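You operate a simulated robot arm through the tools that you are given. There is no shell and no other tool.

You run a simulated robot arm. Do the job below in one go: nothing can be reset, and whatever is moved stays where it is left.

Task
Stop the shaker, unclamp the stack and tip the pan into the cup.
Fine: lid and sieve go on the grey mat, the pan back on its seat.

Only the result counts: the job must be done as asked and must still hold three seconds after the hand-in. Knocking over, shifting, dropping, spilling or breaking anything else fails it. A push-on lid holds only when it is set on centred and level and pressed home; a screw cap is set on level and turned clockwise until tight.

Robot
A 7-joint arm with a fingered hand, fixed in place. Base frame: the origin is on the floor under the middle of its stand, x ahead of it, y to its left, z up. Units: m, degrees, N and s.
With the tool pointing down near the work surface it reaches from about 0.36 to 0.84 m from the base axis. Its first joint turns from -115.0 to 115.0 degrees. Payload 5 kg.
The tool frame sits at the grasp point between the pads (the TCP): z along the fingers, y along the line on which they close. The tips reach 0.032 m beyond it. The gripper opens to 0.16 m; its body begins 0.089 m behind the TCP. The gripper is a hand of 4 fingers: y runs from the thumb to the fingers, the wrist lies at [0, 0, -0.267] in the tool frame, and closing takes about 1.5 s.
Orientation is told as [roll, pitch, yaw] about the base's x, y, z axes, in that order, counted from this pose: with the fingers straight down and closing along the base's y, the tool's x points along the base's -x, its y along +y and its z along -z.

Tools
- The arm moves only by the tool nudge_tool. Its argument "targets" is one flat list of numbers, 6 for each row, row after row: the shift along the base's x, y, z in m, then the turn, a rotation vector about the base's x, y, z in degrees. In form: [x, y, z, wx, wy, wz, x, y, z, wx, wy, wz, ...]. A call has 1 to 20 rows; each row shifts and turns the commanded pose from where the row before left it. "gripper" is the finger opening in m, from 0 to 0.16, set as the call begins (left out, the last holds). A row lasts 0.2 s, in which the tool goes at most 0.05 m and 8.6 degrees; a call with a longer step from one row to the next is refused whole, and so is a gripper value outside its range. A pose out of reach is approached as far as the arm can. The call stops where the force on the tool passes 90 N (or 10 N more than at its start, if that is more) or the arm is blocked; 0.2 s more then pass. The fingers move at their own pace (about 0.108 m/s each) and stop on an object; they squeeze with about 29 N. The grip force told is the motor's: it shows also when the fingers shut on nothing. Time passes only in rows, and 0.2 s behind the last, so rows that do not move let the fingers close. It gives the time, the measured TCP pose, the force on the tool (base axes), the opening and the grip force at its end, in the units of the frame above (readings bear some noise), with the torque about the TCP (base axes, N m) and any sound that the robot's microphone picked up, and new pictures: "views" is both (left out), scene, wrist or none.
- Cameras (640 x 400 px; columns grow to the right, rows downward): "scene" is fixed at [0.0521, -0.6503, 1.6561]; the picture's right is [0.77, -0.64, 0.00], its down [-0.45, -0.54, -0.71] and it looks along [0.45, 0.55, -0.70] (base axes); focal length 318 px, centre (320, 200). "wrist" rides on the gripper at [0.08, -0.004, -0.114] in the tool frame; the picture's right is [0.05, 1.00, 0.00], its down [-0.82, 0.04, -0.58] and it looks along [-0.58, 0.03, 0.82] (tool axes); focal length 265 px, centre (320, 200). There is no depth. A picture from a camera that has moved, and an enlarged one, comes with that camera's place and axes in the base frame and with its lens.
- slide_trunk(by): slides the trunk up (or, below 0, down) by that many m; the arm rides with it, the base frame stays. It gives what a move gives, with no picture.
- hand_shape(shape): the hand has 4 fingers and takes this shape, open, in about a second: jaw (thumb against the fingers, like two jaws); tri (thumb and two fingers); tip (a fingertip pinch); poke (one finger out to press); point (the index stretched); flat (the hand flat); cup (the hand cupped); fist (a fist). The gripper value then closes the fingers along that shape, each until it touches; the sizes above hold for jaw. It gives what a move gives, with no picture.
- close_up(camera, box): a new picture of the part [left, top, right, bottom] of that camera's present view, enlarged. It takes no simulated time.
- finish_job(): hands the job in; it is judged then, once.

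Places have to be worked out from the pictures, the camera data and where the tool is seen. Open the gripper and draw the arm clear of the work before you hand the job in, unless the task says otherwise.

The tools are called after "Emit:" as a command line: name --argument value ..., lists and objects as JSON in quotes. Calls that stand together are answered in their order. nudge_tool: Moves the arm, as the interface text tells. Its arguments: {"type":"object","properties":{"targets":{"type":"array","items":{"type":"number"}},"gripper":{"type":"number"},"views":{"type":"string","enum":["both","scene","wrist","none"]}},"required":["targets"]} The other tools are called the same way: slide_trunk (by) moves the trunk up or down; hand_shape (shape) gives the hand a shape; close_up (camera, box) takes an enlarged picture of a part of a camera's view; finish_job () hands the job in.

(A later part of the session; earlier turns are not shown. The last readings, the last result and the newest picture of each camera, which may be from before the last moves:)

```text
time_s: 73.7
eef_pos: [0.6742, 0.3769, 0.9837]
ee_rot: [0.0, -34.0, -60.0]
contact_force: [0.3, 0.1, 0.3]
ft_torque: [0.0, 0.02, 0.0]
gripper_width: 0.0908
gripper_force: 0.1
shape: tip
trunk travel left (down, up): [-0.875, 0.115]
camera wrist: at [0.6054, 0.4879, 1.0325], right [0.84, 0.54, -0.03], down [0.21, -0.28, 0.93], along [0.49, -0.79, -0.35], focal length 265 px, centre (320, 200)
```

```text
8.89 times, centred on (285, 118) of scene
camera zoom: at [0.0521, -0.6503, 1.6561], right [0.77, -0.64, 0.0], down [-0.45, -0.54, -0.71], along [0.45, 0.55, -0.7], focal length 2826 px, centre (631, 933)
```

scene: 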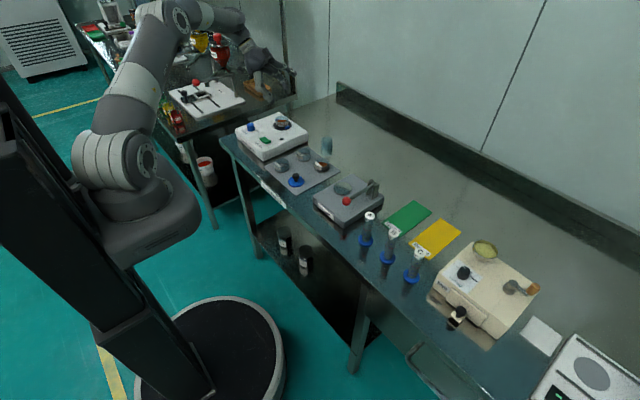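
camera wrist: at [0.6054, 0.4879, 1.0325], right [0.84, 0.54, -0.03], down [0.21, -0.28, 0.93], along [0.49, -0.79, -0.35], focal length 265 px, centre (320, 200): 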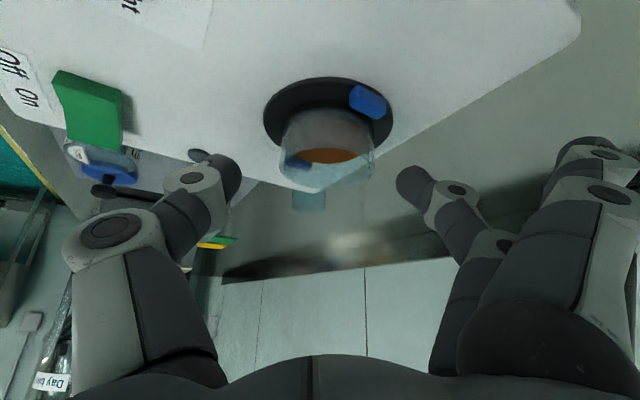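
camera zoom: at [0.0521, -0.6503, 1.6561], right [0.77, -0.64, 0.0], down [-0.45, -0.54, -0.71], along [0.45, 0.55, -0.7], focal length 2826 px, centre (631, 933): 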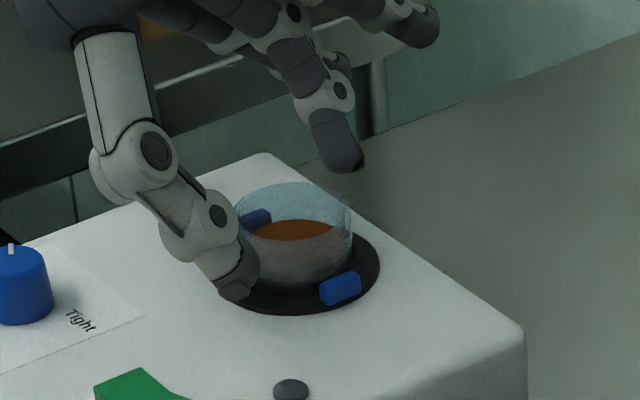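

Thumb and finger are on either side of the pan wall, above the seat ring. I'll lower another 10 mm and then close.

Emit:
nudge_tool --targets '[0, 0, -0.005, 0, 0, 0, 0, 0, -0.005, 0, 0, 0, 0, 0, 0, 0, 0, 0]' --gripper 0.09 --views "none"

Emit:
close_up --camera "scene" --box '[255, 95, 315, 140]'

Emit:
close_up --camera "wrist" --box '[200, 50, 440, 250]'

```text
time_s: 74.5
eef_pos: [0.674, 0.3778, 0.9726]
ee_rot: [0.0, -34.0, -60.0]
contact_force: [-0.8, -0.4, 0.1]
ft_torque: [0.01, 0.04, -0.01]
gripper_width: 0.0906
gripper_force: 0.0
shape: tip
trunk travel left (down, up): [-0.875, 0.115]
```

```text
8.89 times, centred on (285, 118) of scene
camera zoom: at [0.0521, -0.6503, 1.6561], right [0.77, -0.64, 0.0], down [-0.45, -0.54, -0.71], along [0.45, 0.55, -0.7], focal length 2826 px, centre (631, 933)
```

zoom: 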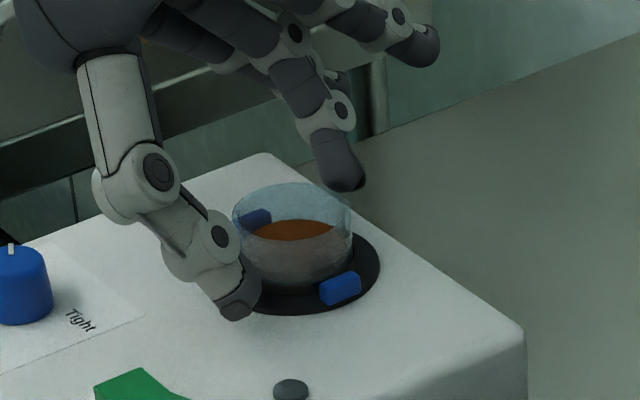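

```text
2.00 times, centred on (320, 150) of wrist
camera zoom: at [0.6053, 0.4882, 1.022], right [0.84, 0.54, -0.03], down [0.21, -0.28, 0.93], along [0.49, -0.79, -0.35], focal length 531 px, centre (320, 300)
```

zoom: 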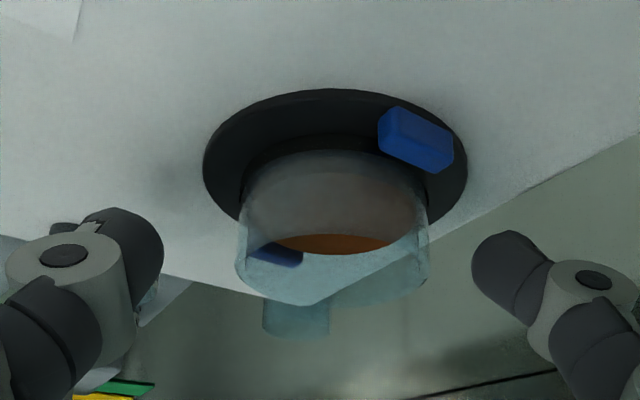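

Closing the thumb–middle pinch on the pan wall.

Emit:
nudge_tool --targets '[0, 0, 0, 0, 0, 0, 0, 0, 0, 0, 0, 0, 0, 0, 0, 0, 0, 0, 0, 0, 0, 0, 0, 0]' --gripper 0.0 --views "wrist"

Emit:
close_up --camera "scene" --box '[255, 95, 315, 140]'

Emit:
close_up --camera "wrist" --box '[200, 50, 440, 250]'

```text
time_s: 75.5
eef_pos: [0.6737, 0.3777, 0.973]
ee_rot: [0.0, -34.0, -60.0]
contact_force: [-1.4, 0.2, 0.4]
ft_torque: [-0.03, 0.03, -0.02]
gripper_width: 0.0466
gripper_force: 29.2
shape: tip
trunk travel left (down, up): [-0.875, 0.115]
camera wrist: at [0.6053, 0.4882, 1.0221], right [0.84, 0.54, -0.03], down [0.21, -0.28, 0.93], along [0.49, -0.79, -0.35], focal length 265 px, centre (320, 200)
```

wrist: 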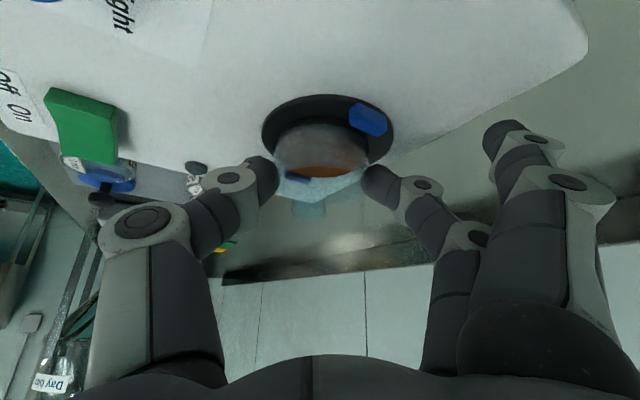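

```text
8.89 times, centred on (285, 118) of scene
camera zoom: at [0.0521, -0.6503, 1.6561], right [0.77, -0.64, 0.0], down [-0.45, -0.54, -0.71], along [0.45, 0.55, -0.7], focal length 2826 px, centre (631, 933)
```

zoom: 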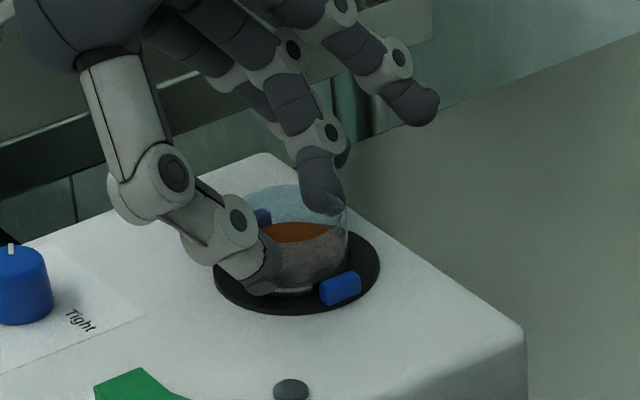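

```text
2.00 times, centred on (320, 150) of wrist
camera zoom: at [0.6053, 0.4882, 1.0221], right [0.84, 0.54, -0.03], down [0.21, -0.28, 0.93], along [0.49, -0.79, -0.35], focal length 531 px, centre (320, 300)
```

zoom: 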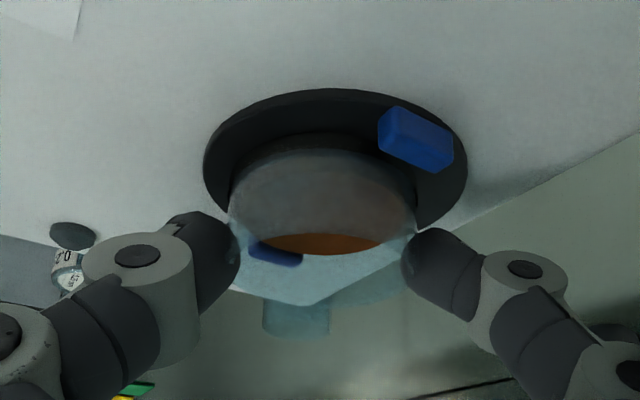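

Gripped at 0.047 opening, but the pan may have shifted a few mm. Let me zoom to check its attitude.

Emit:
close_up --camera "scene" --box '[268, 106, 304, 132]'

Emit:
close_up --camera "wrist" --box '[250, 85, 410, 225]'

```text
15.38 times, centred on (286, 119) of scene
camera zoom: at [0.0521, -0.6503, 1.6561], right [0.77, -0.64, 0.0], down [-0.45, -0.54, -0.71], along [0.45, 0.55, -0.7], focal length 4891 px, centre (843, 1446)
```

zoom: 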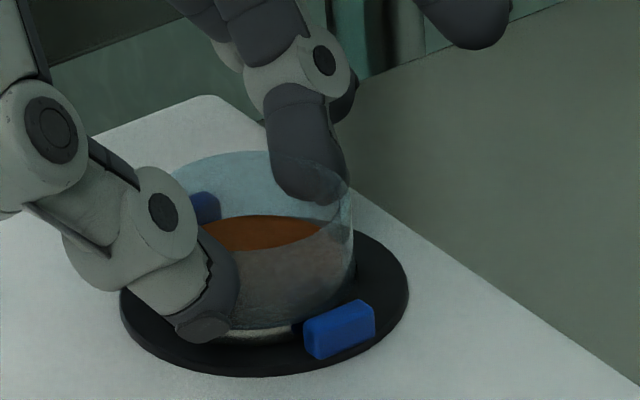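

```text
2.86 times, centred on (330, 155) of wrist
camera zoom: at [0.6053, 0.4882, 1.0221], right [0.84, 0.54, -0.03], down [0.21, -0.28, 0.93], along [0.49, -0.79, -0.35], focal length 758 px, centre (291, 329)
```

zoom: 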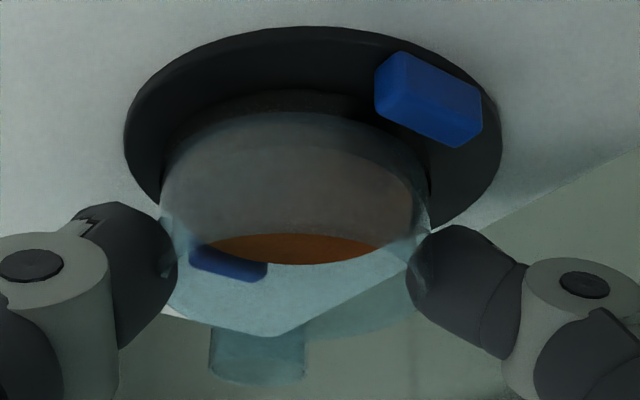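

The pinch pushed the pan about 4 mm toward the thumb, so the pinch centre is off. I'll reopen, see how the pan settles, and re-centre.

Emit:
nudge_tool --targets '[0, 0, 0, 0, 0, 0, 0, 0, 0, 0, 0, 0, 0, 0, 0, 0, 0, 0, 0, 0, 0, 0, 0, 0]' --gripper 0.09 --views "none"

Emit:
close_up --camera "scene" --box '[268, 106, 304, 132]'

Emit:
close_up --camera "wrist" --box '[250, 85, 410, 225]'

```text
time_s: 76.5
eef_pos: [0.6742, 0.3768, 0.9738]
ee_rot: [0.0, -34.1, -60.0]
contact_force: [0.0, -0.8, -0.6]
ft_torque: [0.0, -0.02, -0.02]
gripper_width: 0.0892
gripper_force: 0.1
shape: tip
trunk travel left (down, up): [-0.875, 0.115]
```

```text
15.38 times, centred on (286, 119) of scene
camera zoom: at [0.0521, -0.6503, 1.6561], right [0.77, -0.64, 0.0], down [-0.45, -0.54, -0.71], along [0.45, 0.55, -0.7], focal length 4891 px, centre (843, 1446)
```

zoom: 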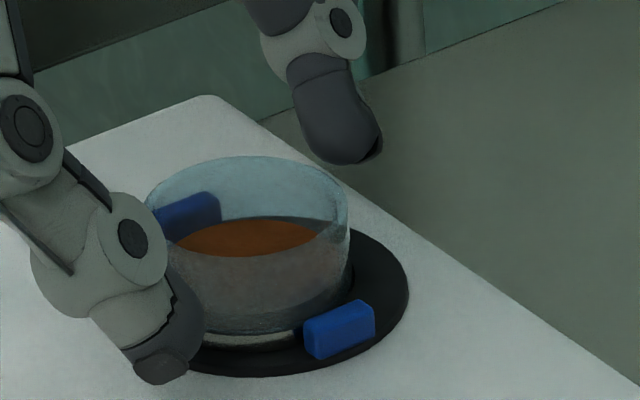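

```text
2.86 times, centred on (330, 155) of wrist
camera zoom: at [0.6053, 0.4882, 1.0222], right [0.84, 0.54, -0.03], down [0.21, -0.28, 0.93], along [0.49, -0.79, -0.35], focal length 758 px, centre (291, 329)
```

zoom: 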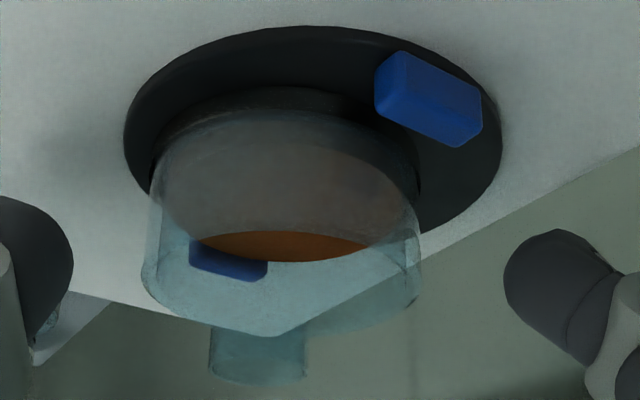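

The pan slid ~5 mm off its recess toward the thumb. The true pinch plane equals the TCP plane, so I'll shift 4 mm along the pinch line so that closing pushes the pan back to the seat centre.

Emit:
nudge_tool --targets '[0.0039, 0.0022, 0, 0, 0, 0, 0, 0, 0, 0, 0, 0]' --gripper 0.09 --views "none"

Emit:
close_up --camera "wrist" --box '[250, 85, 410, 225]'

Emit:
nudge_tool --targets '[0, 0, 0, 0, 0, 0, 0, 0, 0, 0, 0, 0]' --gripper 0.065 --views "none"

Emit:
close_up --camera "wrist" --box '[250, 85, 410, 225]'

```text
time_s: 77.1
eef_pos: [0.6773, 0.3804, 0.9733]
ee_rot: [-0.1, -34.0, -60.1]
contact_force: [-0.4, 0.6, 1.2]
ft_torque: [-0.01, 0.01, 0.0]
gripper_width: 0.0891
gripper_force: 0.0
shape: tip
trunk travel left (down, up): [-0.875, 0.115]
```

```text
2.86 times, centred on (330, 155) of wrist
camera zoom: at [0.6095, 0.4901, 1.0226], right [0.84, 0.54, -0.03], down [0.21, -0.28, 0.93], along [0.49, -0.79, -0.35], focal length 758 px, centre (291, 329)
```

zoom: 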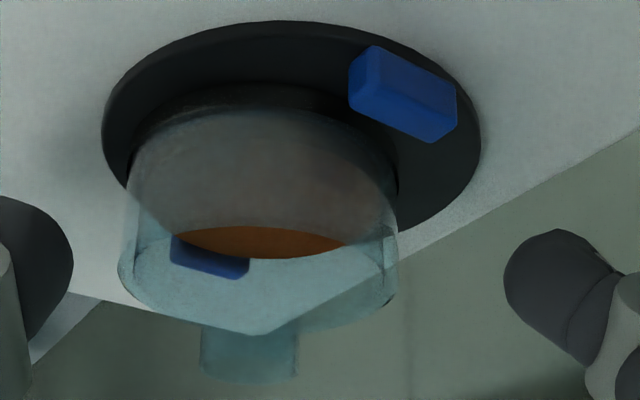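

```text
time_s: 77.7
eef_pos: [0.678, 0.3796, 0.9728]
ee_rot: [0.0, -34.0, -60.1]
contact_force: [-0.2, 0.0, 0.0]
ft_torque: [0.0, 0.01, 0.0]
gripper_width: 0.0658
gripper_force: 0.0
shape: tip
trunk travel left (down, up): [-0.875, 0.115]
```

```text
2.86 times, centred on (330, 155) of wrist
camera zoom: at [0.6095, 0.4901, 1.0223], right [0.84, 0.54, -0.03], down [0.21, -0.28, 0.93], along [0.49, -0.79, -0.35], focal length 758 px, centre (291, 329)
```

zoom: 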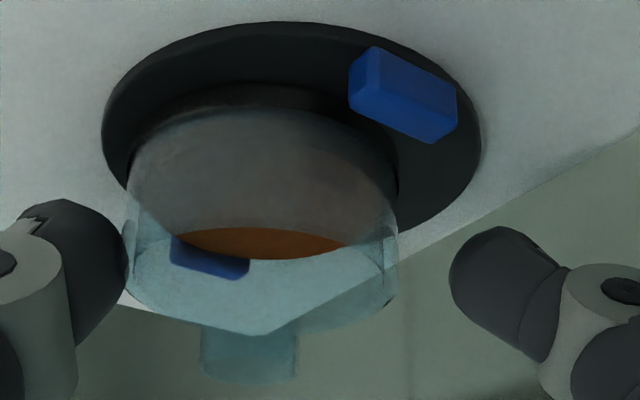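

The seat ring is now centred on the pinch plane. I'll close gradually so the thumb eases the pan back into the recess.

Emit:
nudge_tool --targets '[0, 0, 0, 0, 0, 0, 0, 0, 0, 0, 0, 0]' --gripper 0.057 --views "none"

Emit:
close_up --camera "wrist" --box '[250, 85, 410, 225]'

Emit:
nudge_tool --targets '[0, 0, 0, 0, 0, 0, 0, 0, 0, 0, 0, 0]' --gripper 0.051 --views "none"

Emit:
close_up --camera "wrist" --box '[250, 85, 410, 225]'

Emit:
close_up --camera "scene" --box '[268, 106, 304, 132]'

```text
time_s: 78.3
eef_pos: [0.6776, 0.3799, 0.9734]
ee_rot: [0.0, -34.0, -60.0]
contact_force: [-0.4, 1.2, 0.5]
ft_torque: [0.0, -0.01, -0.01]
gripper_width: 0.0578
gripper_force: 0.1
shape: tip
trunk travel left (down, up): [-0.875, 0.115]
```

```text
2.86 times, centred on (330, 155) of wrist
camera zoom: at [0.6095, 0.4901, 1.0223], right [0.84, 0.54, -0.03], down [0.21, -0.28, 0.93], along [0.49, -0.79, -0.35], focal length 758 px, centre (291, 329)
```

zoom: 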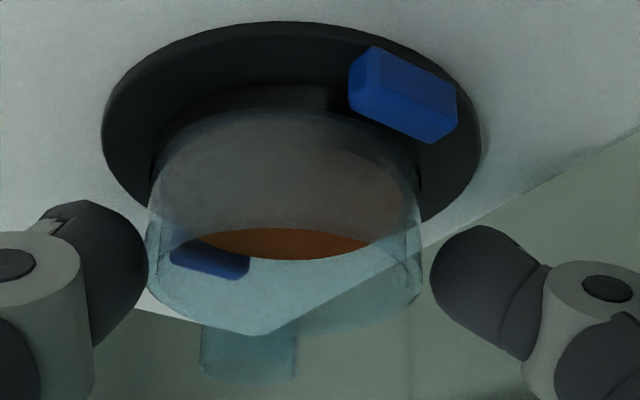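

```text
time_s: 78.9
eef_pos: [0.6779, 0.379, 0.9749]
ee_rot: [0.0, -33.9, -59.9]
contact_force: [0.4, 0.3, 0.4]
ft_torque: [0.0, 0.01, 0.01]
gripper_width: 0.0521
gripper_force: 0.1
shape: tip
trunk travel left (down, up): [-0.875, 0.115]
```

```text
2.86 times, centred on (330, 155) of wrist
camera zoom: at [0.6095, 0.4901, 1.0223], right [0.84, 0.54, -0.03], down [0.21, -0.28, 0.93], along [0.49, -0.79, -0.35], focal length 758 px, centre (291, 329)
```

zoom: 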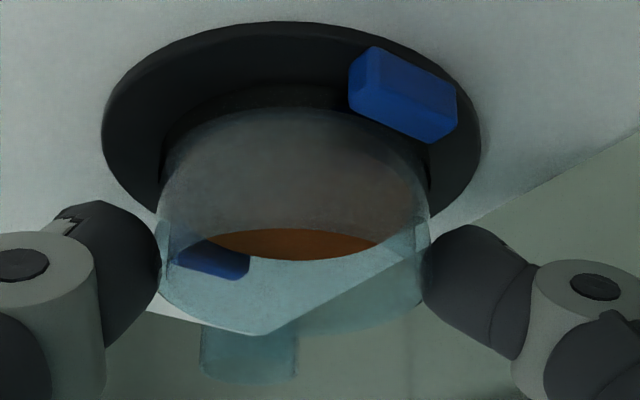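

```text
15.38 times, centred on (286, 119) of scene
camera zoom: at [0.0521, -0.6503, 1.6561], right [0.77, -0.64, 0.0], down [-0.45, -0.54, -0.71], along [0.45, 0.55, -0.7], focal length 4891 px, centre (843, 1446)
```

zoom: 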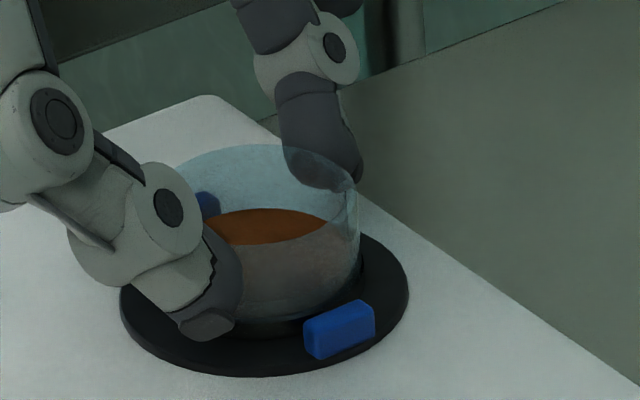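

The pan is back centred and level in its recess. Now closing fully to grip.

Emit:
nudge_tool --targets '[0, 0, 0, 0, 0, 0, 0, 0, 0, 0, 0, 0, 0, 0, 0, 0, 0, 0]' --gripper 0.0 --views "none"

Emit:
close_up --camera "wrist" --box '[250, 85, 410, 225]'

Emit:
close_up --camera "scene" --box '[268, 106, 304, 132]'

```text
time_s: 79.7
eef_pos: [0.6766, 0.379, 0.973]
ee_rot: [0.0, -34.0, -60.0]
contact_force: [0.1, -0.1, -0.6]
ft_torque: [-0.04, -0.02, 0.05]
gripper_width: 0.0466
gripper_force: 28.7
shape: tip
trunk travel left (down, up): [-0.875, 0.115]
```

```text
2.86 times, centred on (330, 155) of wrist
camera zoom: at [0.6095, 0.4901, 1.0223], right [0.84, 0.54, -0.03], down [0.21, -0.28, 0.93], along [0.49, -0.79, -0.35], focal length 758 px, centre (291, 329)
```

zoom: 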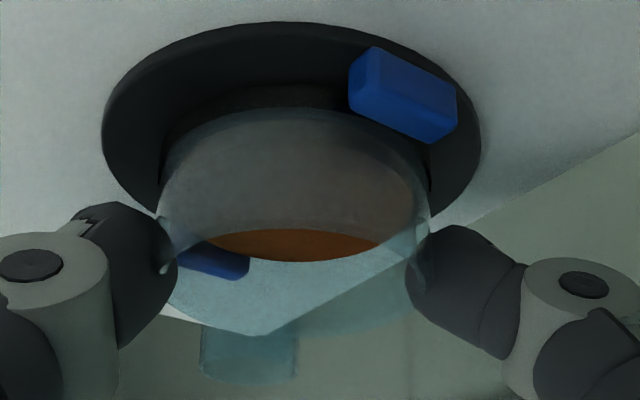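

```text
15.38 times, centred on (286, 119) of scene
camera zoom: at [0.0521, -0.6503, 1.6561], right [0.77, -0.64, 0.0], down [-0.45, -0.54, -0.71], along [0.45, 0.55, -0.7], focal length 4891 px, centre (843, 1446)
```

zoom: 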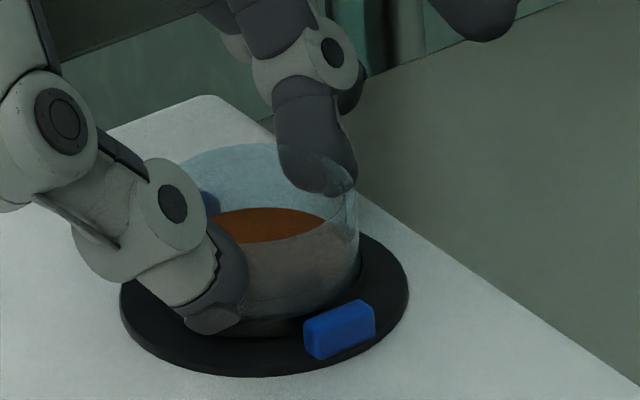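

Symmetric grip with the pan level. Test lift of 8 mm, slowly, then check the pan's attitude.

Emit:
nudge_tool --targets '[0, 0, 0.002, 0, 0, 0, 0, 0, 0.003, 0, 0, 0, 0, 0, 0.003, 0, 0, 0, 0, 0, 0, 0, 0, 0]' --views "none"

Emit:
close_up --camera "wrist" --box '[250, 85, 410, 225]'

Emit:
close_up --camera "scene" --box '[268, 106, 304, 132]'

```text
time_s: 80.7
eef_pos: [0.6766, 0.3798, 0.9813]
ee_rot: [0.0, -34.0, -59.9]
contact_force: [0.4, 0.2, -0.3]
ft_torque: [-0.04, 0.0, 0.03]
gripper_width: 0.0466
gripper_force: 29.2
shape: tip
trunk travel left (down, up): [-0.875, 0.115]
```

```text
2.86 times, centred on (330, 155) of wrist
camera zoom: at [0.609, 0.4904, 1.0311], right [0.84, 0.54, -0.03], down [0.21, -0.28, 0.93], along [0.49, -0.79, -0.35], focal length 758 px, centre (291, 329)
```

zoom: 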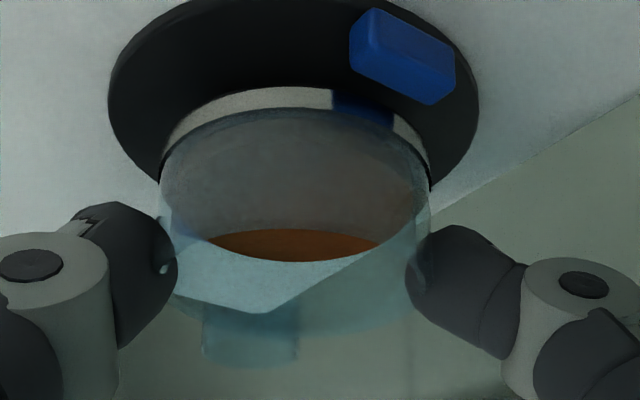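

```text
15.38 times, centred on (286, 119) of scene
camera zoom: at [0.0521, -0.6503, 1.6561], right [0.77, -0.64, 0.0], down [-0.45, -0.54, -0.71], along [0.45, 0.55, -0.7], focal length 4891 px, centre (843, 1446)
```

zoom: 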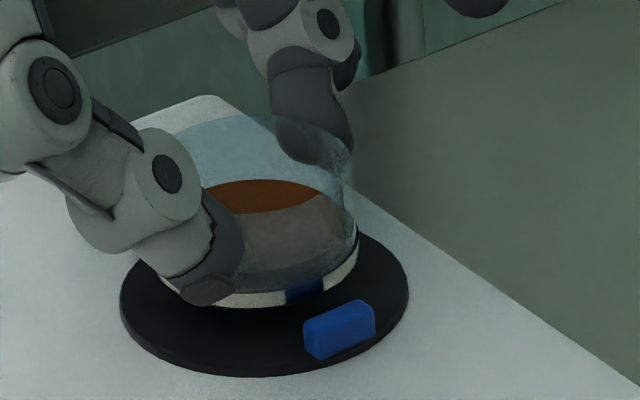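

The pan comes up level. I'll raise it further and do a small 6° test tilt about the pinch axis to see whether the pan turns rigidly with the hand.

Emit:
nudge_tool --targets '[0, 0, 0.01, 0, 0, 0, 0, 0, 0.02, 0, 0, 0, 0, 0, 0.01, 0, 0, 0, 0, 0, 0, 0, 0, 0]' --views "none"

Emit:
close_up --camera "wrist" --box '[250, 85, 410, 225]'

Emit:
nudge_tool --targets '[0, 0, 0, 2.6, 1.5, 0, 0, 0, 0, 2.6, 1.5, 0, 0, 0, 0, 0, 0, 0]' --views "none"

Emit:
close_up --camera "wrist" --box '[250, 85, 410, 225]'

Emit:
close_up --camera "scene" --box '[260, 95, 308, 130]'

```text
time_s: 81.7
eef_pos: [0.6762, 0.3788, 1.0236]
ee_rot: [0.0, -34.0, -60.0]
contact_force: [0.0, 0.2, -0.3]
ft_torque: [0.01, -0.01, 0.02]
gripper_width: 0.0465
gripper_force: 28.4
shape: tip
trunk travel left (down, up): [-0.875, 0.115]
```

```text
2.86 times, centred on (330, 155) of wrist
camera zoom: at [0.6084, 0.4907, 1.0714], right [0.84, 0.54, -0.03], down [0.21, -0.28, 0.93], along [0.49, -0.79, -0.35], focal length 758 px, centre (291, 329)
```

zoom: 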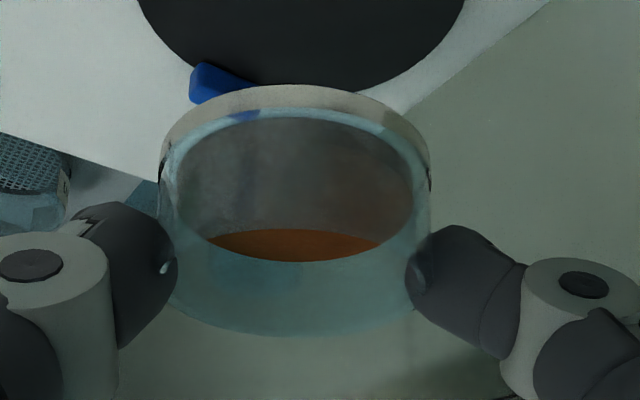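

```text
time_s: 82.5
eef_pos: [0.6774, 0.3818, 1.0228]
ee_rot: [0.1, -28.0, -60.1]
contact_force: [0.4, 0.0, -1.2]
ft_torque: [0.0, 0.0, 0.0]
gripper_width: 0.0465
gripper_force: 28.7
shape: tip
trunk travel left (down, up): [-0.875, 0.115]
```

```text
2.86 times, centred on (330, 155) of wrist
camera zoom: at [0.6116, 0.486, 1.0846], right [0.84, 0.54, -0.02], down [0.26, -0.37, 0.89], along [0.47, -0.76, -0.45], focal length 758 px, centre (291, 329)
```

zoom: 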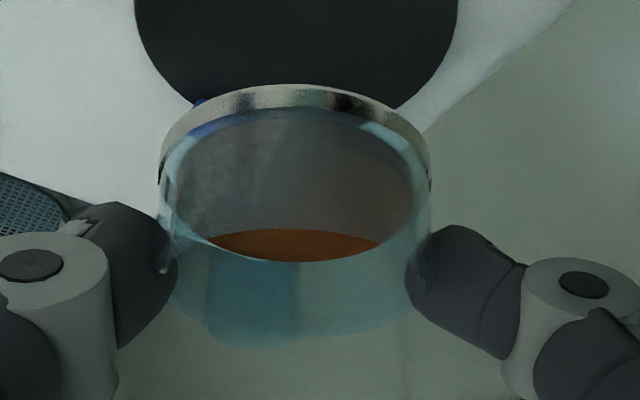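

```text
11.43 times, centred on (284, 112) of scene
camera zoom: at [0.0521, -0.6503, 1.6561], right [0.77, -0.64, 0.0], down [-0.45, -0.54, -0.71], along [0.45, 0.55, -0.7], focal length 3634 px, centre (731, 1200)
```

zoom: 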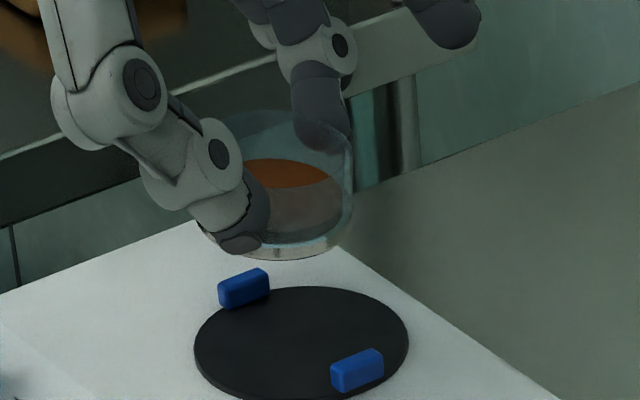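

The pan turns rigidly with the hand (looks identical in the wrist view), so the pinch holds it well. I'll level it again, raise slightly, and carry it level toward the cup while yawing to -85°.

Emit:
nudge_tool --targets '[0, 0, 0.005, -2.6, -1.5, 0, 0, 0, 0.01, -2.6, -1.5, 0, 0, -0.01, 0.015, 0, 0, 0, 0.01, -0.022, 0.005, 0, 0, -5, 0.016, -0.025, 0, 0, 0, -5, 0.016, -0.025, 0, 0, 0, -5, 0.016, -0.025, 0, 0, 0, -5, 0.016, -0.025, 0, 0, 0, -5, 0.012, -0.02, 0, 0, 0, 0, 0, 0, 0, 0, 0, 0]' --views "both"

Emit:
close_up --camera "wrist" --box '[230, 60, 410, 240]'

Emit:
close_up --camera "scene" --box '[295, 85, 365, 165]'

```text
time_s: 84.7
eef_pos: [0.7607, 0.2295, 1.0557]
ee_rot: [0.0, -34.0, -85.0]
contact_force: [0.0, 0.3, -0.4]
ft_torque: [-0.02, 0.02, 0.04]
gripper_width: 0.0468
gripper_force: 29.1
shape: tip
out of reach, approached as far as the arm can: row 9
trunk travel left (down, up): [-0.875, 0.115]
camera wrist: at [0.7452, 0.3588, 1.1053], right [0.99, 0.13, -0.03], down [0.07, -0.35, 0.93], along [0.11, -0.93, -0.35], focal length 265 px, centre (320, 200)
```

scene: 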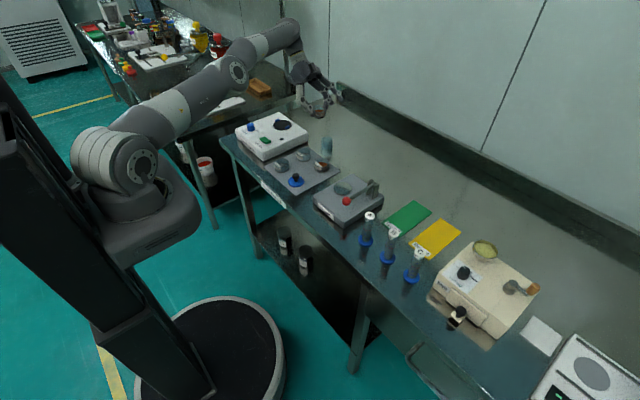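
wrist: 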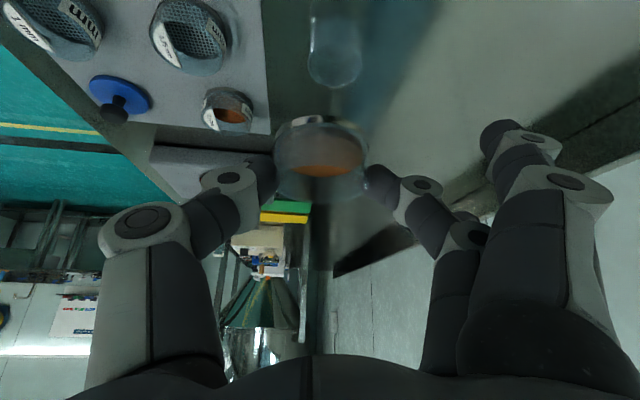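

```text
2.22 times, centred on (320, 150) of wrist
camera zoom: at [0.7452, 0.3588, 1.1053], right [0.99, 0.13, -0.03], down [0.07, -0.35, 0.93], along [0.11, -0.93, -0.35], focal length 590 px, centre (320, 311)
```

zoom: 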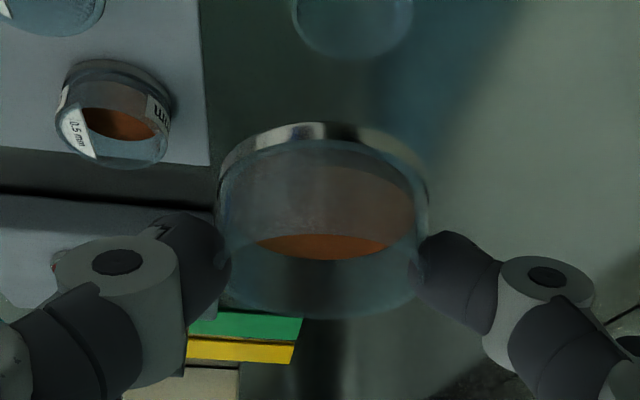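

```text
5.00 times, centred on (330, 125) of scene
camera zoom: at [0.0521, -0.6503, 1.6561], right [0.77, -0.64, 0.0], down [-0.45, -0.54, -0.71], along [0.45, 0.55, -0.7], focal length 1590 px, centre (270, 575)
```

zoom: 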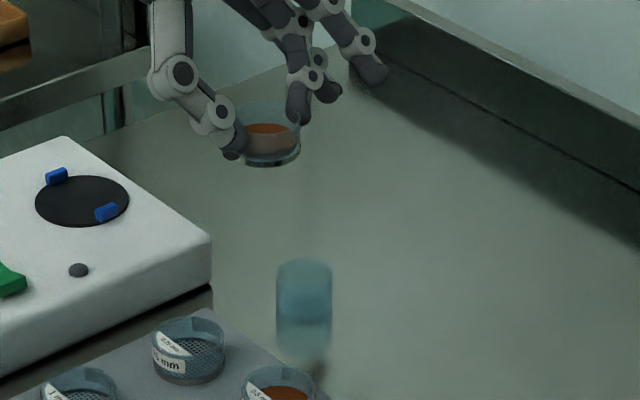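

The pan is level and at the edge of reach in this lean, as expected. I'll zoom in on pan and cup in the scene view to calibrate their relative positions.

Emit:
close_up --camera "scene" --box '[306, 95, 342, 125]'

Emit:
close_up --camera "scene" --box '[316, 130, 346, 160]'

Emit:
close_up --camera "wrist" --box '[280, 0, 380, 100]'

```text
13.33 times, centred on (324, 110) of scene
camera zoom: at [0.0521, -0.6503, 1.6561], right [0.77, -0.64, 0.0], down [-0.45, -0.54, -0.71], along [0.45, 0.55, -0.7], focal length 4239 px, centre (267, 1400)
```

zoom: 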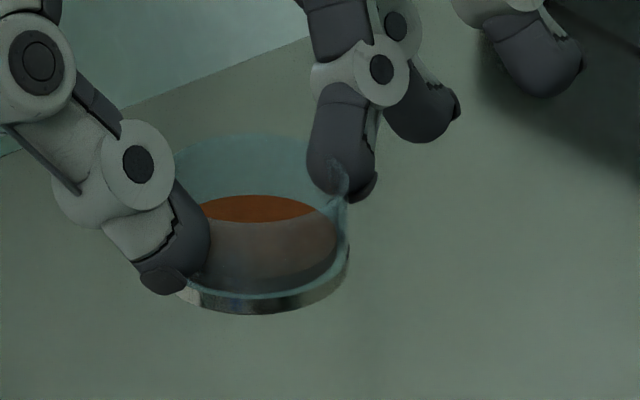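

```text
13.33 times, centred on (331, 145) of scene
camera zoom: at [0.0521, -0.6503, 1.6561], right [0.77, -0.64, 0.0], down [-0.45, -0.54, -0.71], along [0.45, 0.55, -0.7], focal length 4239 px, centre (173, 933)
```

zoom: 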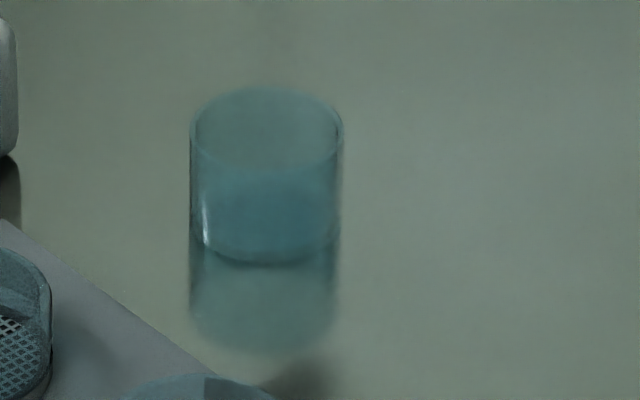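

```text
4.00 times, centred on (330, 50) of wrist
camera zoom: at [0.7452, 0.3588, 1.1053], right [0.99, 0.13, -0.03], down [0.07, -0.35, 0.93], along [0.11, -0.93, -0.35], focal length 1062 px, centre (280, 800)
```

zoom: 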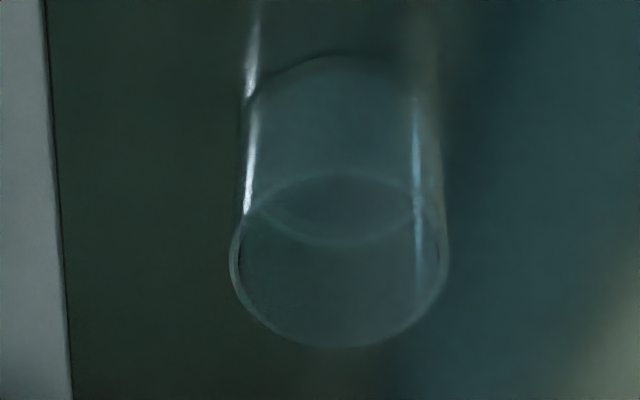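

I have the cup at about (0.7755, 0.181), rim z≈0.918. I'll pre-tilt by a safe 10° (below the spill angle), which also brings the wrist back within reach, and read the pose.

Emit:
nudge_tool --targets '[0, 0, 0, 4.98, 0.436, 0, 0, 0, 0, 4.98, 0.436, 0, 0, 0, 0, 0, 0, 0]' --views "none"

Emit:
close_up --camera "wrist" --box '[230, 60, 410, 240]'

Emit:
close_up --camera "scene" --box '[300, 95, 360, 165]'

```text
time_s: 85.5
eef_pos: [0.7613, 0.2282, 1.0566]
ee_rot: [0.0, -24.0, -85.1]
contact_force: [0.0, 0.6, -0.5]
ft_torque: [-0.03, 0.01, 0.01]
gripper_width: 0.0465
gripper_force: 29.3
shape: tip
trunk travel left (down, up): [-0.875, 0.115]
```

```text
2.22 times, centred on (320, 150) of wrist
camera zoom: at [0.746, 0.3484, 1.1265], right [0.99, 0.13, -0.02], down [0.09, -0.5, 0.86], along [0.1, -0.85, -0.51], focal length 590 px, centre (320, 311)
```

zoom: 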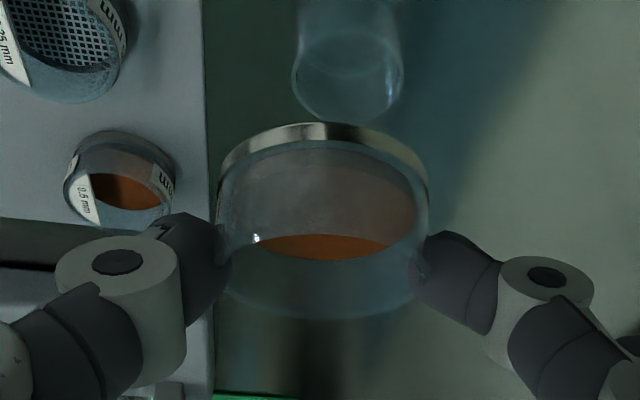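

```text
5.71 times, centred on (330, 130) of scene
camera zoom: at [0.0521, -0.6503, 1.6561], right [0.77, -0.64, 0.0], down [-0.45, -0.54, -0.71], along [0.45, 0.55, -0.7], focal length 1817 px, centre (263, 600)
```

zoom: 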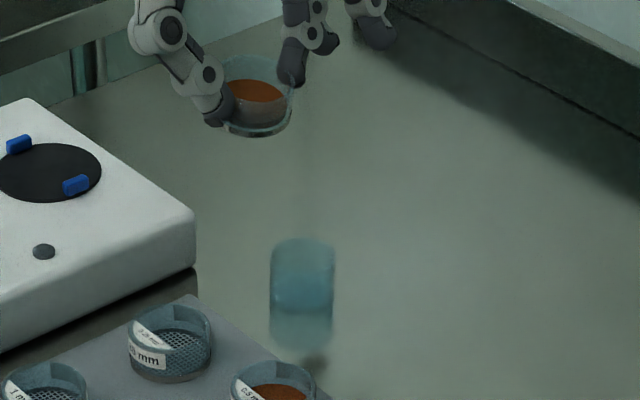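

Pan still rigid and powder undisturbed. Now I'll lower and shift so the pan's lip is just above the cup, then check alignment in both views.

Emit:
nudge_tool --targets '[0.004, -0.003, -0.02, 0, 0, 0, 0.004, -0.003, -0.025, 0, 0, 0, 0.003, -0.002, -0.02, 0, 0, 0, 0, 0, 0, 0, 0, 0]' --views "none"

Emit:
close_up --camera "wrist" --box '[230, 60, 410, 240]'

Emit:
close_up --camera "scene" --box '[306, 110, 354, 150]'

```text
time_s: 86.5
eef_pos: [0.7716, 0.2224, 0.9925]
ee_rot: [-0.1, -24.0, -85.0]
contact_force: [0.7, 0.7, -0.1]
ft_torque: [-0.02, 0.0, 0.01]
gripper_width: 0.0464
gripper_force: 28.9
shape: tip
trunk travel left (down, up): [-0.875, 0.115]
```

```text
2.22 times, centred on (320, 150) of wrist
camera zoom: at [0.7569, 0.34, 1.0622], right [0.99, 0.13, -0.02], down [0.09, -0.5, 0.86], along [0.1, -0.85, -0.51], focal length 590 px, centre (320, 311)
```

zoom: 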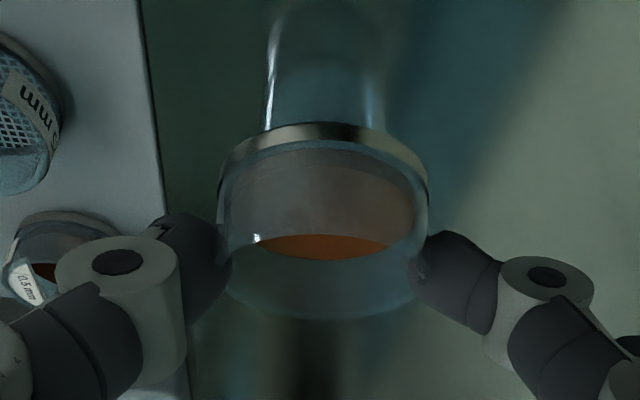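

```text
10.00 times, centred on (330, 130) of scene
camera zoom: at [0.0521, -0.6503, 1.6561], right [0.77, -0.64, 0.0], down [-0.45, -0.54, -0.71], along [0.45, 0.55, -0.7], focal length 3179 px, centre (220, 900)
```

zoom: 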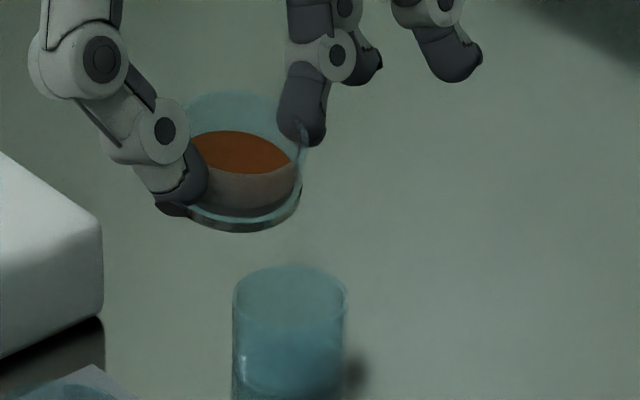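

Laterally the pan and cup centre lines coincide. I'll zoom further on the scene view to judge the lip position along the pouring direction.

Emit:
close_up --camera "scene" --box '[318, 115, 346, 145]'

Emit:
close_up --camera "wrist" --box '[280, 60, 380, 160]'

```text
13.33 times, centred on (332, 130) of scene
camera zoom: at [0.0521, -0.6503, 1.6561], right [0.77, -0.64, 0.0], down [-0.45, -0.54, -0.71], along [0.45, 0.55, -0.7], focal length 4239 px, centre (160, 1133)
```

zoom: 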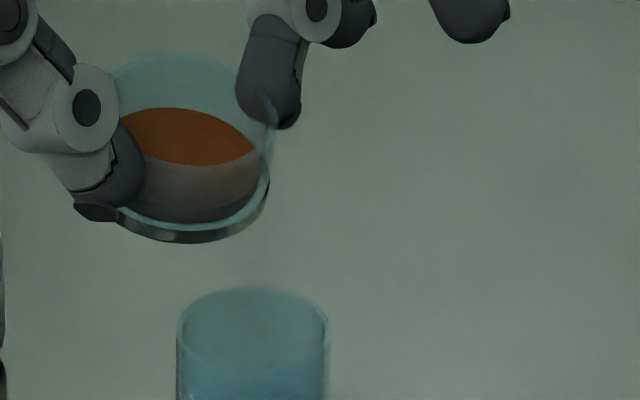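

```text
4.00 times, centred on (330, 110) of wrist
camera zoom: at [0.7569, 0.34, 1.0622], right [0.99, 0.13, -0.02], down [0.09, -0.5, 0.86], along [0.1, -0.85, -0.51], focal length 1062 px, centre (280, 560)
```

zoom: 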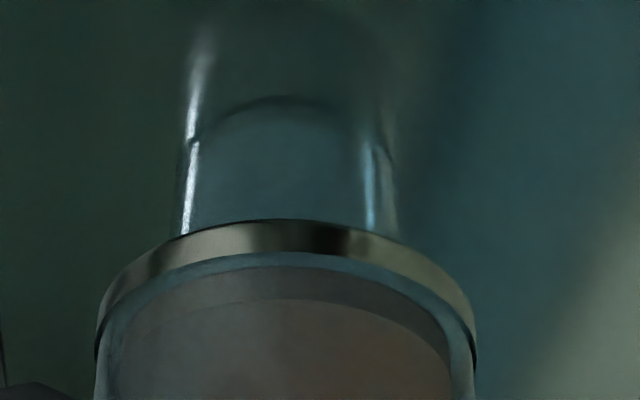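

The lip is right above the cup centre (within ~3 mm) at 10° tilt. I'll now tilt slowly, shifting the hand so the lip stays over the cup; first to 20°.

Emit:
nudge_tool --targets '[0.0001, -0.0009, 0, 2.49, 0.218, 0, 0.0001, -0.0009, 0, 2.49, 0.218, 0, 0.0001, -0.0009, 0, 2.49, 0.218, 0, 0.0001, -0.0009, 0, 2.49, 0.218, 0, 0, 0, 0, 0, 0, 0]' --views "none"

Emit:
close_up --camera "wrist" --box '[230, 60, 410, 240]'

Emit:
close_up --camera "scene" --box '[314, 115, 350, 155]'

```text
time_s: 87.7
eef_pos: [0.77, 0.2172, 0.9914]
ee_rot: [-0.1, -14.0, -85.0]
contact_force: [0.8, -1.1, 0.0]
ft_torque: [0.01, 0.0, 0.0]
gripper_width: 0.0466
gripper_force: 28.9
shape: tip
trunk travel left (down, up): [-0.875, 0.115]
```

```text
2.22 times, centred on (320, 150) of wrist
camera zoom: at [0.7584, 0.3228, 1.0814], right [0.99, 0.14, -0.01], down [0.1, -0.65, 0.76], along [0.1, -0.75, -0.65], focal length 590 px, centre (320, 311)
```

zoom: 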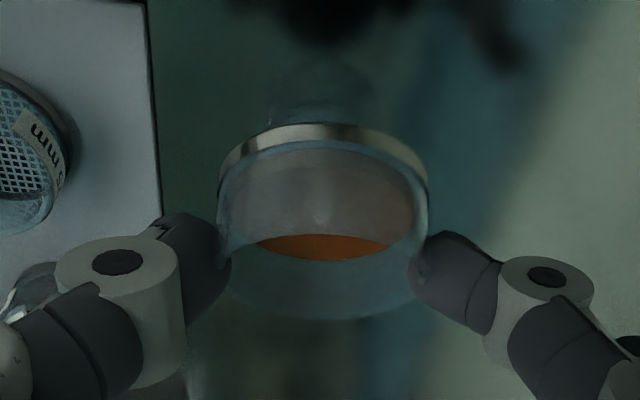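

```text
10.00 times, centred on (332, 135) of scene
camera zoom: at [0.0521, -0.6503, 1.6561], right [0.77, -0.64, 0.0], down [-0.45, -0.54, -0.71], along [0.45, 0.55, -0.7], focal length 3179 px, centre (200, 850)
```

zoom: 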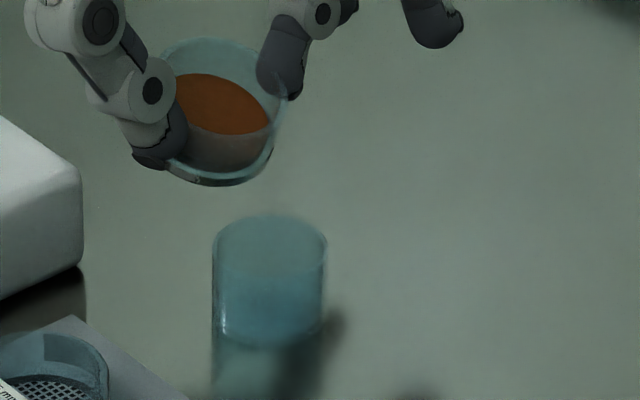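

No flow yet at 20°. Continuing to 30° with the lip kept over the cup.

Emit:
nudge_tool --targets '[0.0001, -0.0011, 0, 2.49, 0.218, 0, 0.0001, -0.0011, 0, 2.49, 0.218, 0, 0.0001, -0.0011, 0, 2.49, 0.218, 0, 0.0001, -0.0011, 0, 2.49, 0.218, 0, 0, 0, 0, 0, 0, 0]' --views "none"

Emit:
close_up --camera "wrist" --box '[230, 60, 410, 240]'

Emit:
close_up --camera "scene" --box '[314, 115, 350, 155]'

```text
time_s: 88.9
eef_pos: [0.7731, 0.215, 0.9907]
ee_rot: [-0.1, -4.0, -84.9]
contact_force: [0.1, -0.2, -0.7]
ft_torque: [0.0, -0.02, -0.03]
gripper_width: 0.0467
gripper_force: 28.6
shape: tip
trunk travel left (down, up): [-0.875, 0.115]
```

```text
2.22 times, centred on (320, 150) of wrist
camera zoom: at [0.7606, 0.3009, 1.0981], right [0.99, 0.14, 0.0], down [0.11, -0.77, 0.63], along [0.08, -0.63, -0.77], focal length 590 px, centre (320, 311)
```

zoom: 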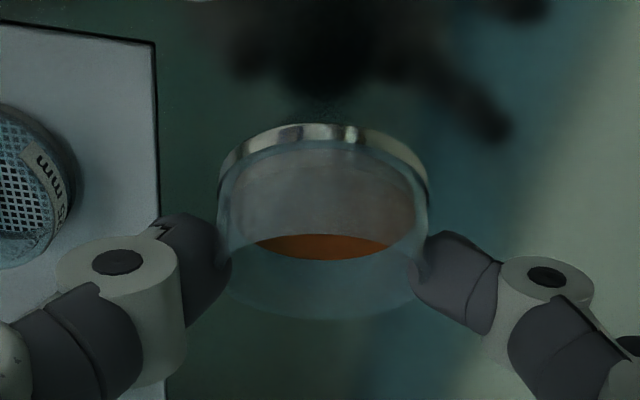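

```text
10.00 times, centred on (332, 135) of scene
camera zoom: at [0.0521, -0.6503, 1.6561], right [0.77, -0.64, 0.0], down [-0.45, -0.54, -0.71], along [0.45, 0.55, -0.7], focal length 3179 px, centre (200, 850)
```

zoom: 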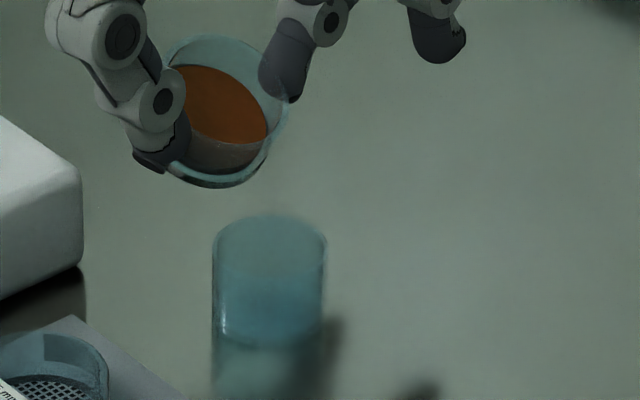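

Still no flow; the lip projects right above the cup centre. Continuing to 45° in small steps.

Emit:
nudge_tool --targets '[0.0001, -0.0014, 0, 2.49, 0.218, 0, 0.0001, -0.0014, 0, 2.49, 0.218, 0, 0.0001, -0.0014, 0, 2.49, 0.218, 0, 0.0001, -0.0014, 0, 2.49, 0.218, 0, 0.0001, -0.0014, 0, 2.49, 0.218, 0, 0.0001, -0.0015, 0, 2.49, 0.218, 0, 0, 0, 0, 0, 0, 0]' --views "none"

Emit:
close_up --camera "wrist" --box '[230, 60, 410, 240]'

Emit:
close_up --camera "scene" --box '[314, 115, 350, 155]'

```text
time_s: 90.5
eef_pos: [0.771, 0.2047, 0.9904]
ee_rot: [-0.1, 11.0, -85.0]
contact_force: [-0.1, 0.1, -1.0]
ft_torque: [-0.04, 0.0, -0.01]
gripper_width: 0.0465
gripper_force: 28.6
shape: tip
trunk travel left (down, up): [-0.875, 0.115]
```

```text
2.22 times, centred on (320, 150) of wrist
camera zoom: at [0.763, 0.2614, 1.1169], right [0.99, 0.14, 0.01], down [0.12, -0.9, 0.41], along [0.07, -0.41, -0.91], focal length 590 px, centre (320, 311)
```

zoom: 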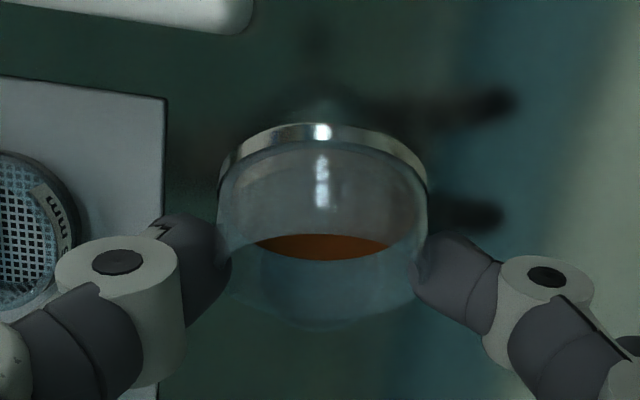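

```text
10.00 times, centred on (332, 135) of scene
camera zoom: at [0.0521, -0.6503, 1.6561], right [0.77, -0.64, 0.0], down [-0.45, -0.54, -0.71], along [0.45, 0.55, -0.7], focal length 3179 px, centre (200, 850)
```

zoom: 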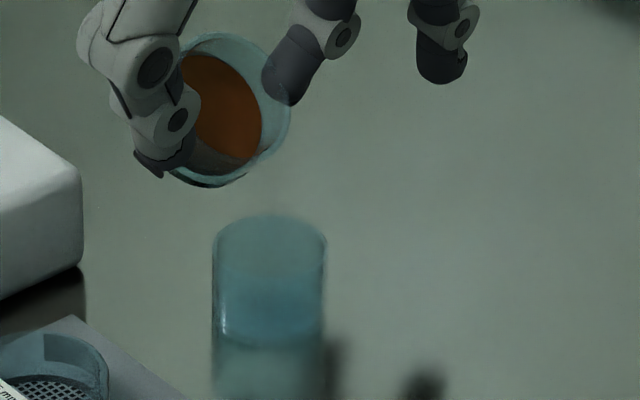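

Still holding at 45°. Continuing to 60°, keeping the lip above the cup.

Emit:
nudge_tool --targets '[0.0001, -0.0016, 0, 2.49, 0.218, 0, 0.0001, -0.0016, 0, 2.49, 0.218, 0, 0.0001, -0.0017, 0, 2.49, 0.218, 0, 0.0001, -0.0017, 0, 2.49, 0.218, 0, 0.0001, -0.0016, 0, 2.49, 0.218, 0, 0.0001, -0.0016, 0, 2.49, 0.218, 0, 0, 0, 0, 0, 0, 0]' --views "none"

Emit:
close_up --camera "wrist" --box '[230, 60, 410, 240]'

Emit:
close_up --camera "scene" --box '[314, 115, 350, 155]'

```text
time_s: 92.1
eef_pos: [0.7727, 0.1948, 0.9908]
ee_rot: [-0.2, 26.0, -84.9]
contact_force: [-0.2, -0.3, -0.5]
ft_torque: [0.0, -0.01, -0.03]
gripper_width: 0.0465
gripper_force: 29.0
shape: tip
trunk travel left (down, up): [-0.875, 0.115]
```

```text
2.22 times, centred on (320, 150) of wrist
camera zoom: at [0.7671, 0.2161, 1.1276], right [0.99, 0.13, 0.02], down [0.13, -0.98, 0.16], along [0.04, -0.16, -0.99], focal length 590 px, centre (320, 311)
```

zoom: 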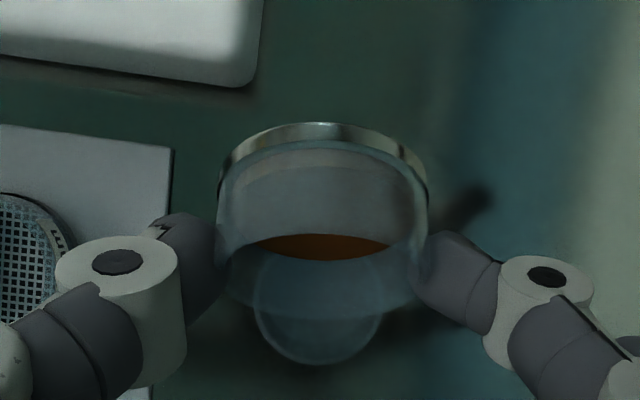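

```text
10.00 times, centred on (332, 135) of scene
camera zoom: at [0.0521, -0.6503, 1.6561], right [0.77, -0.64, 0.0], down [-0.45, -0.54, -0.71], along [0.45, 0.55, -0.7], focal length 3179 px, centre (200, 850)
```

zoom: 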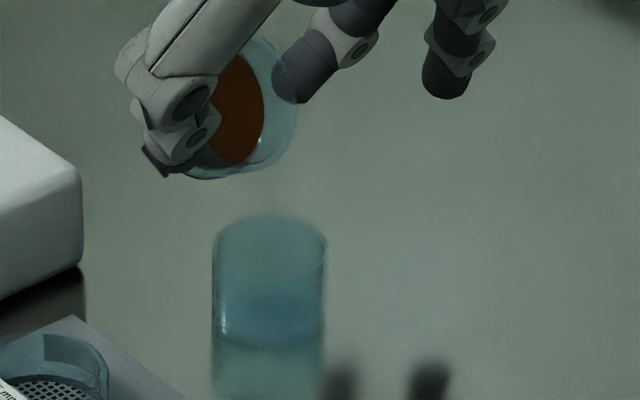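

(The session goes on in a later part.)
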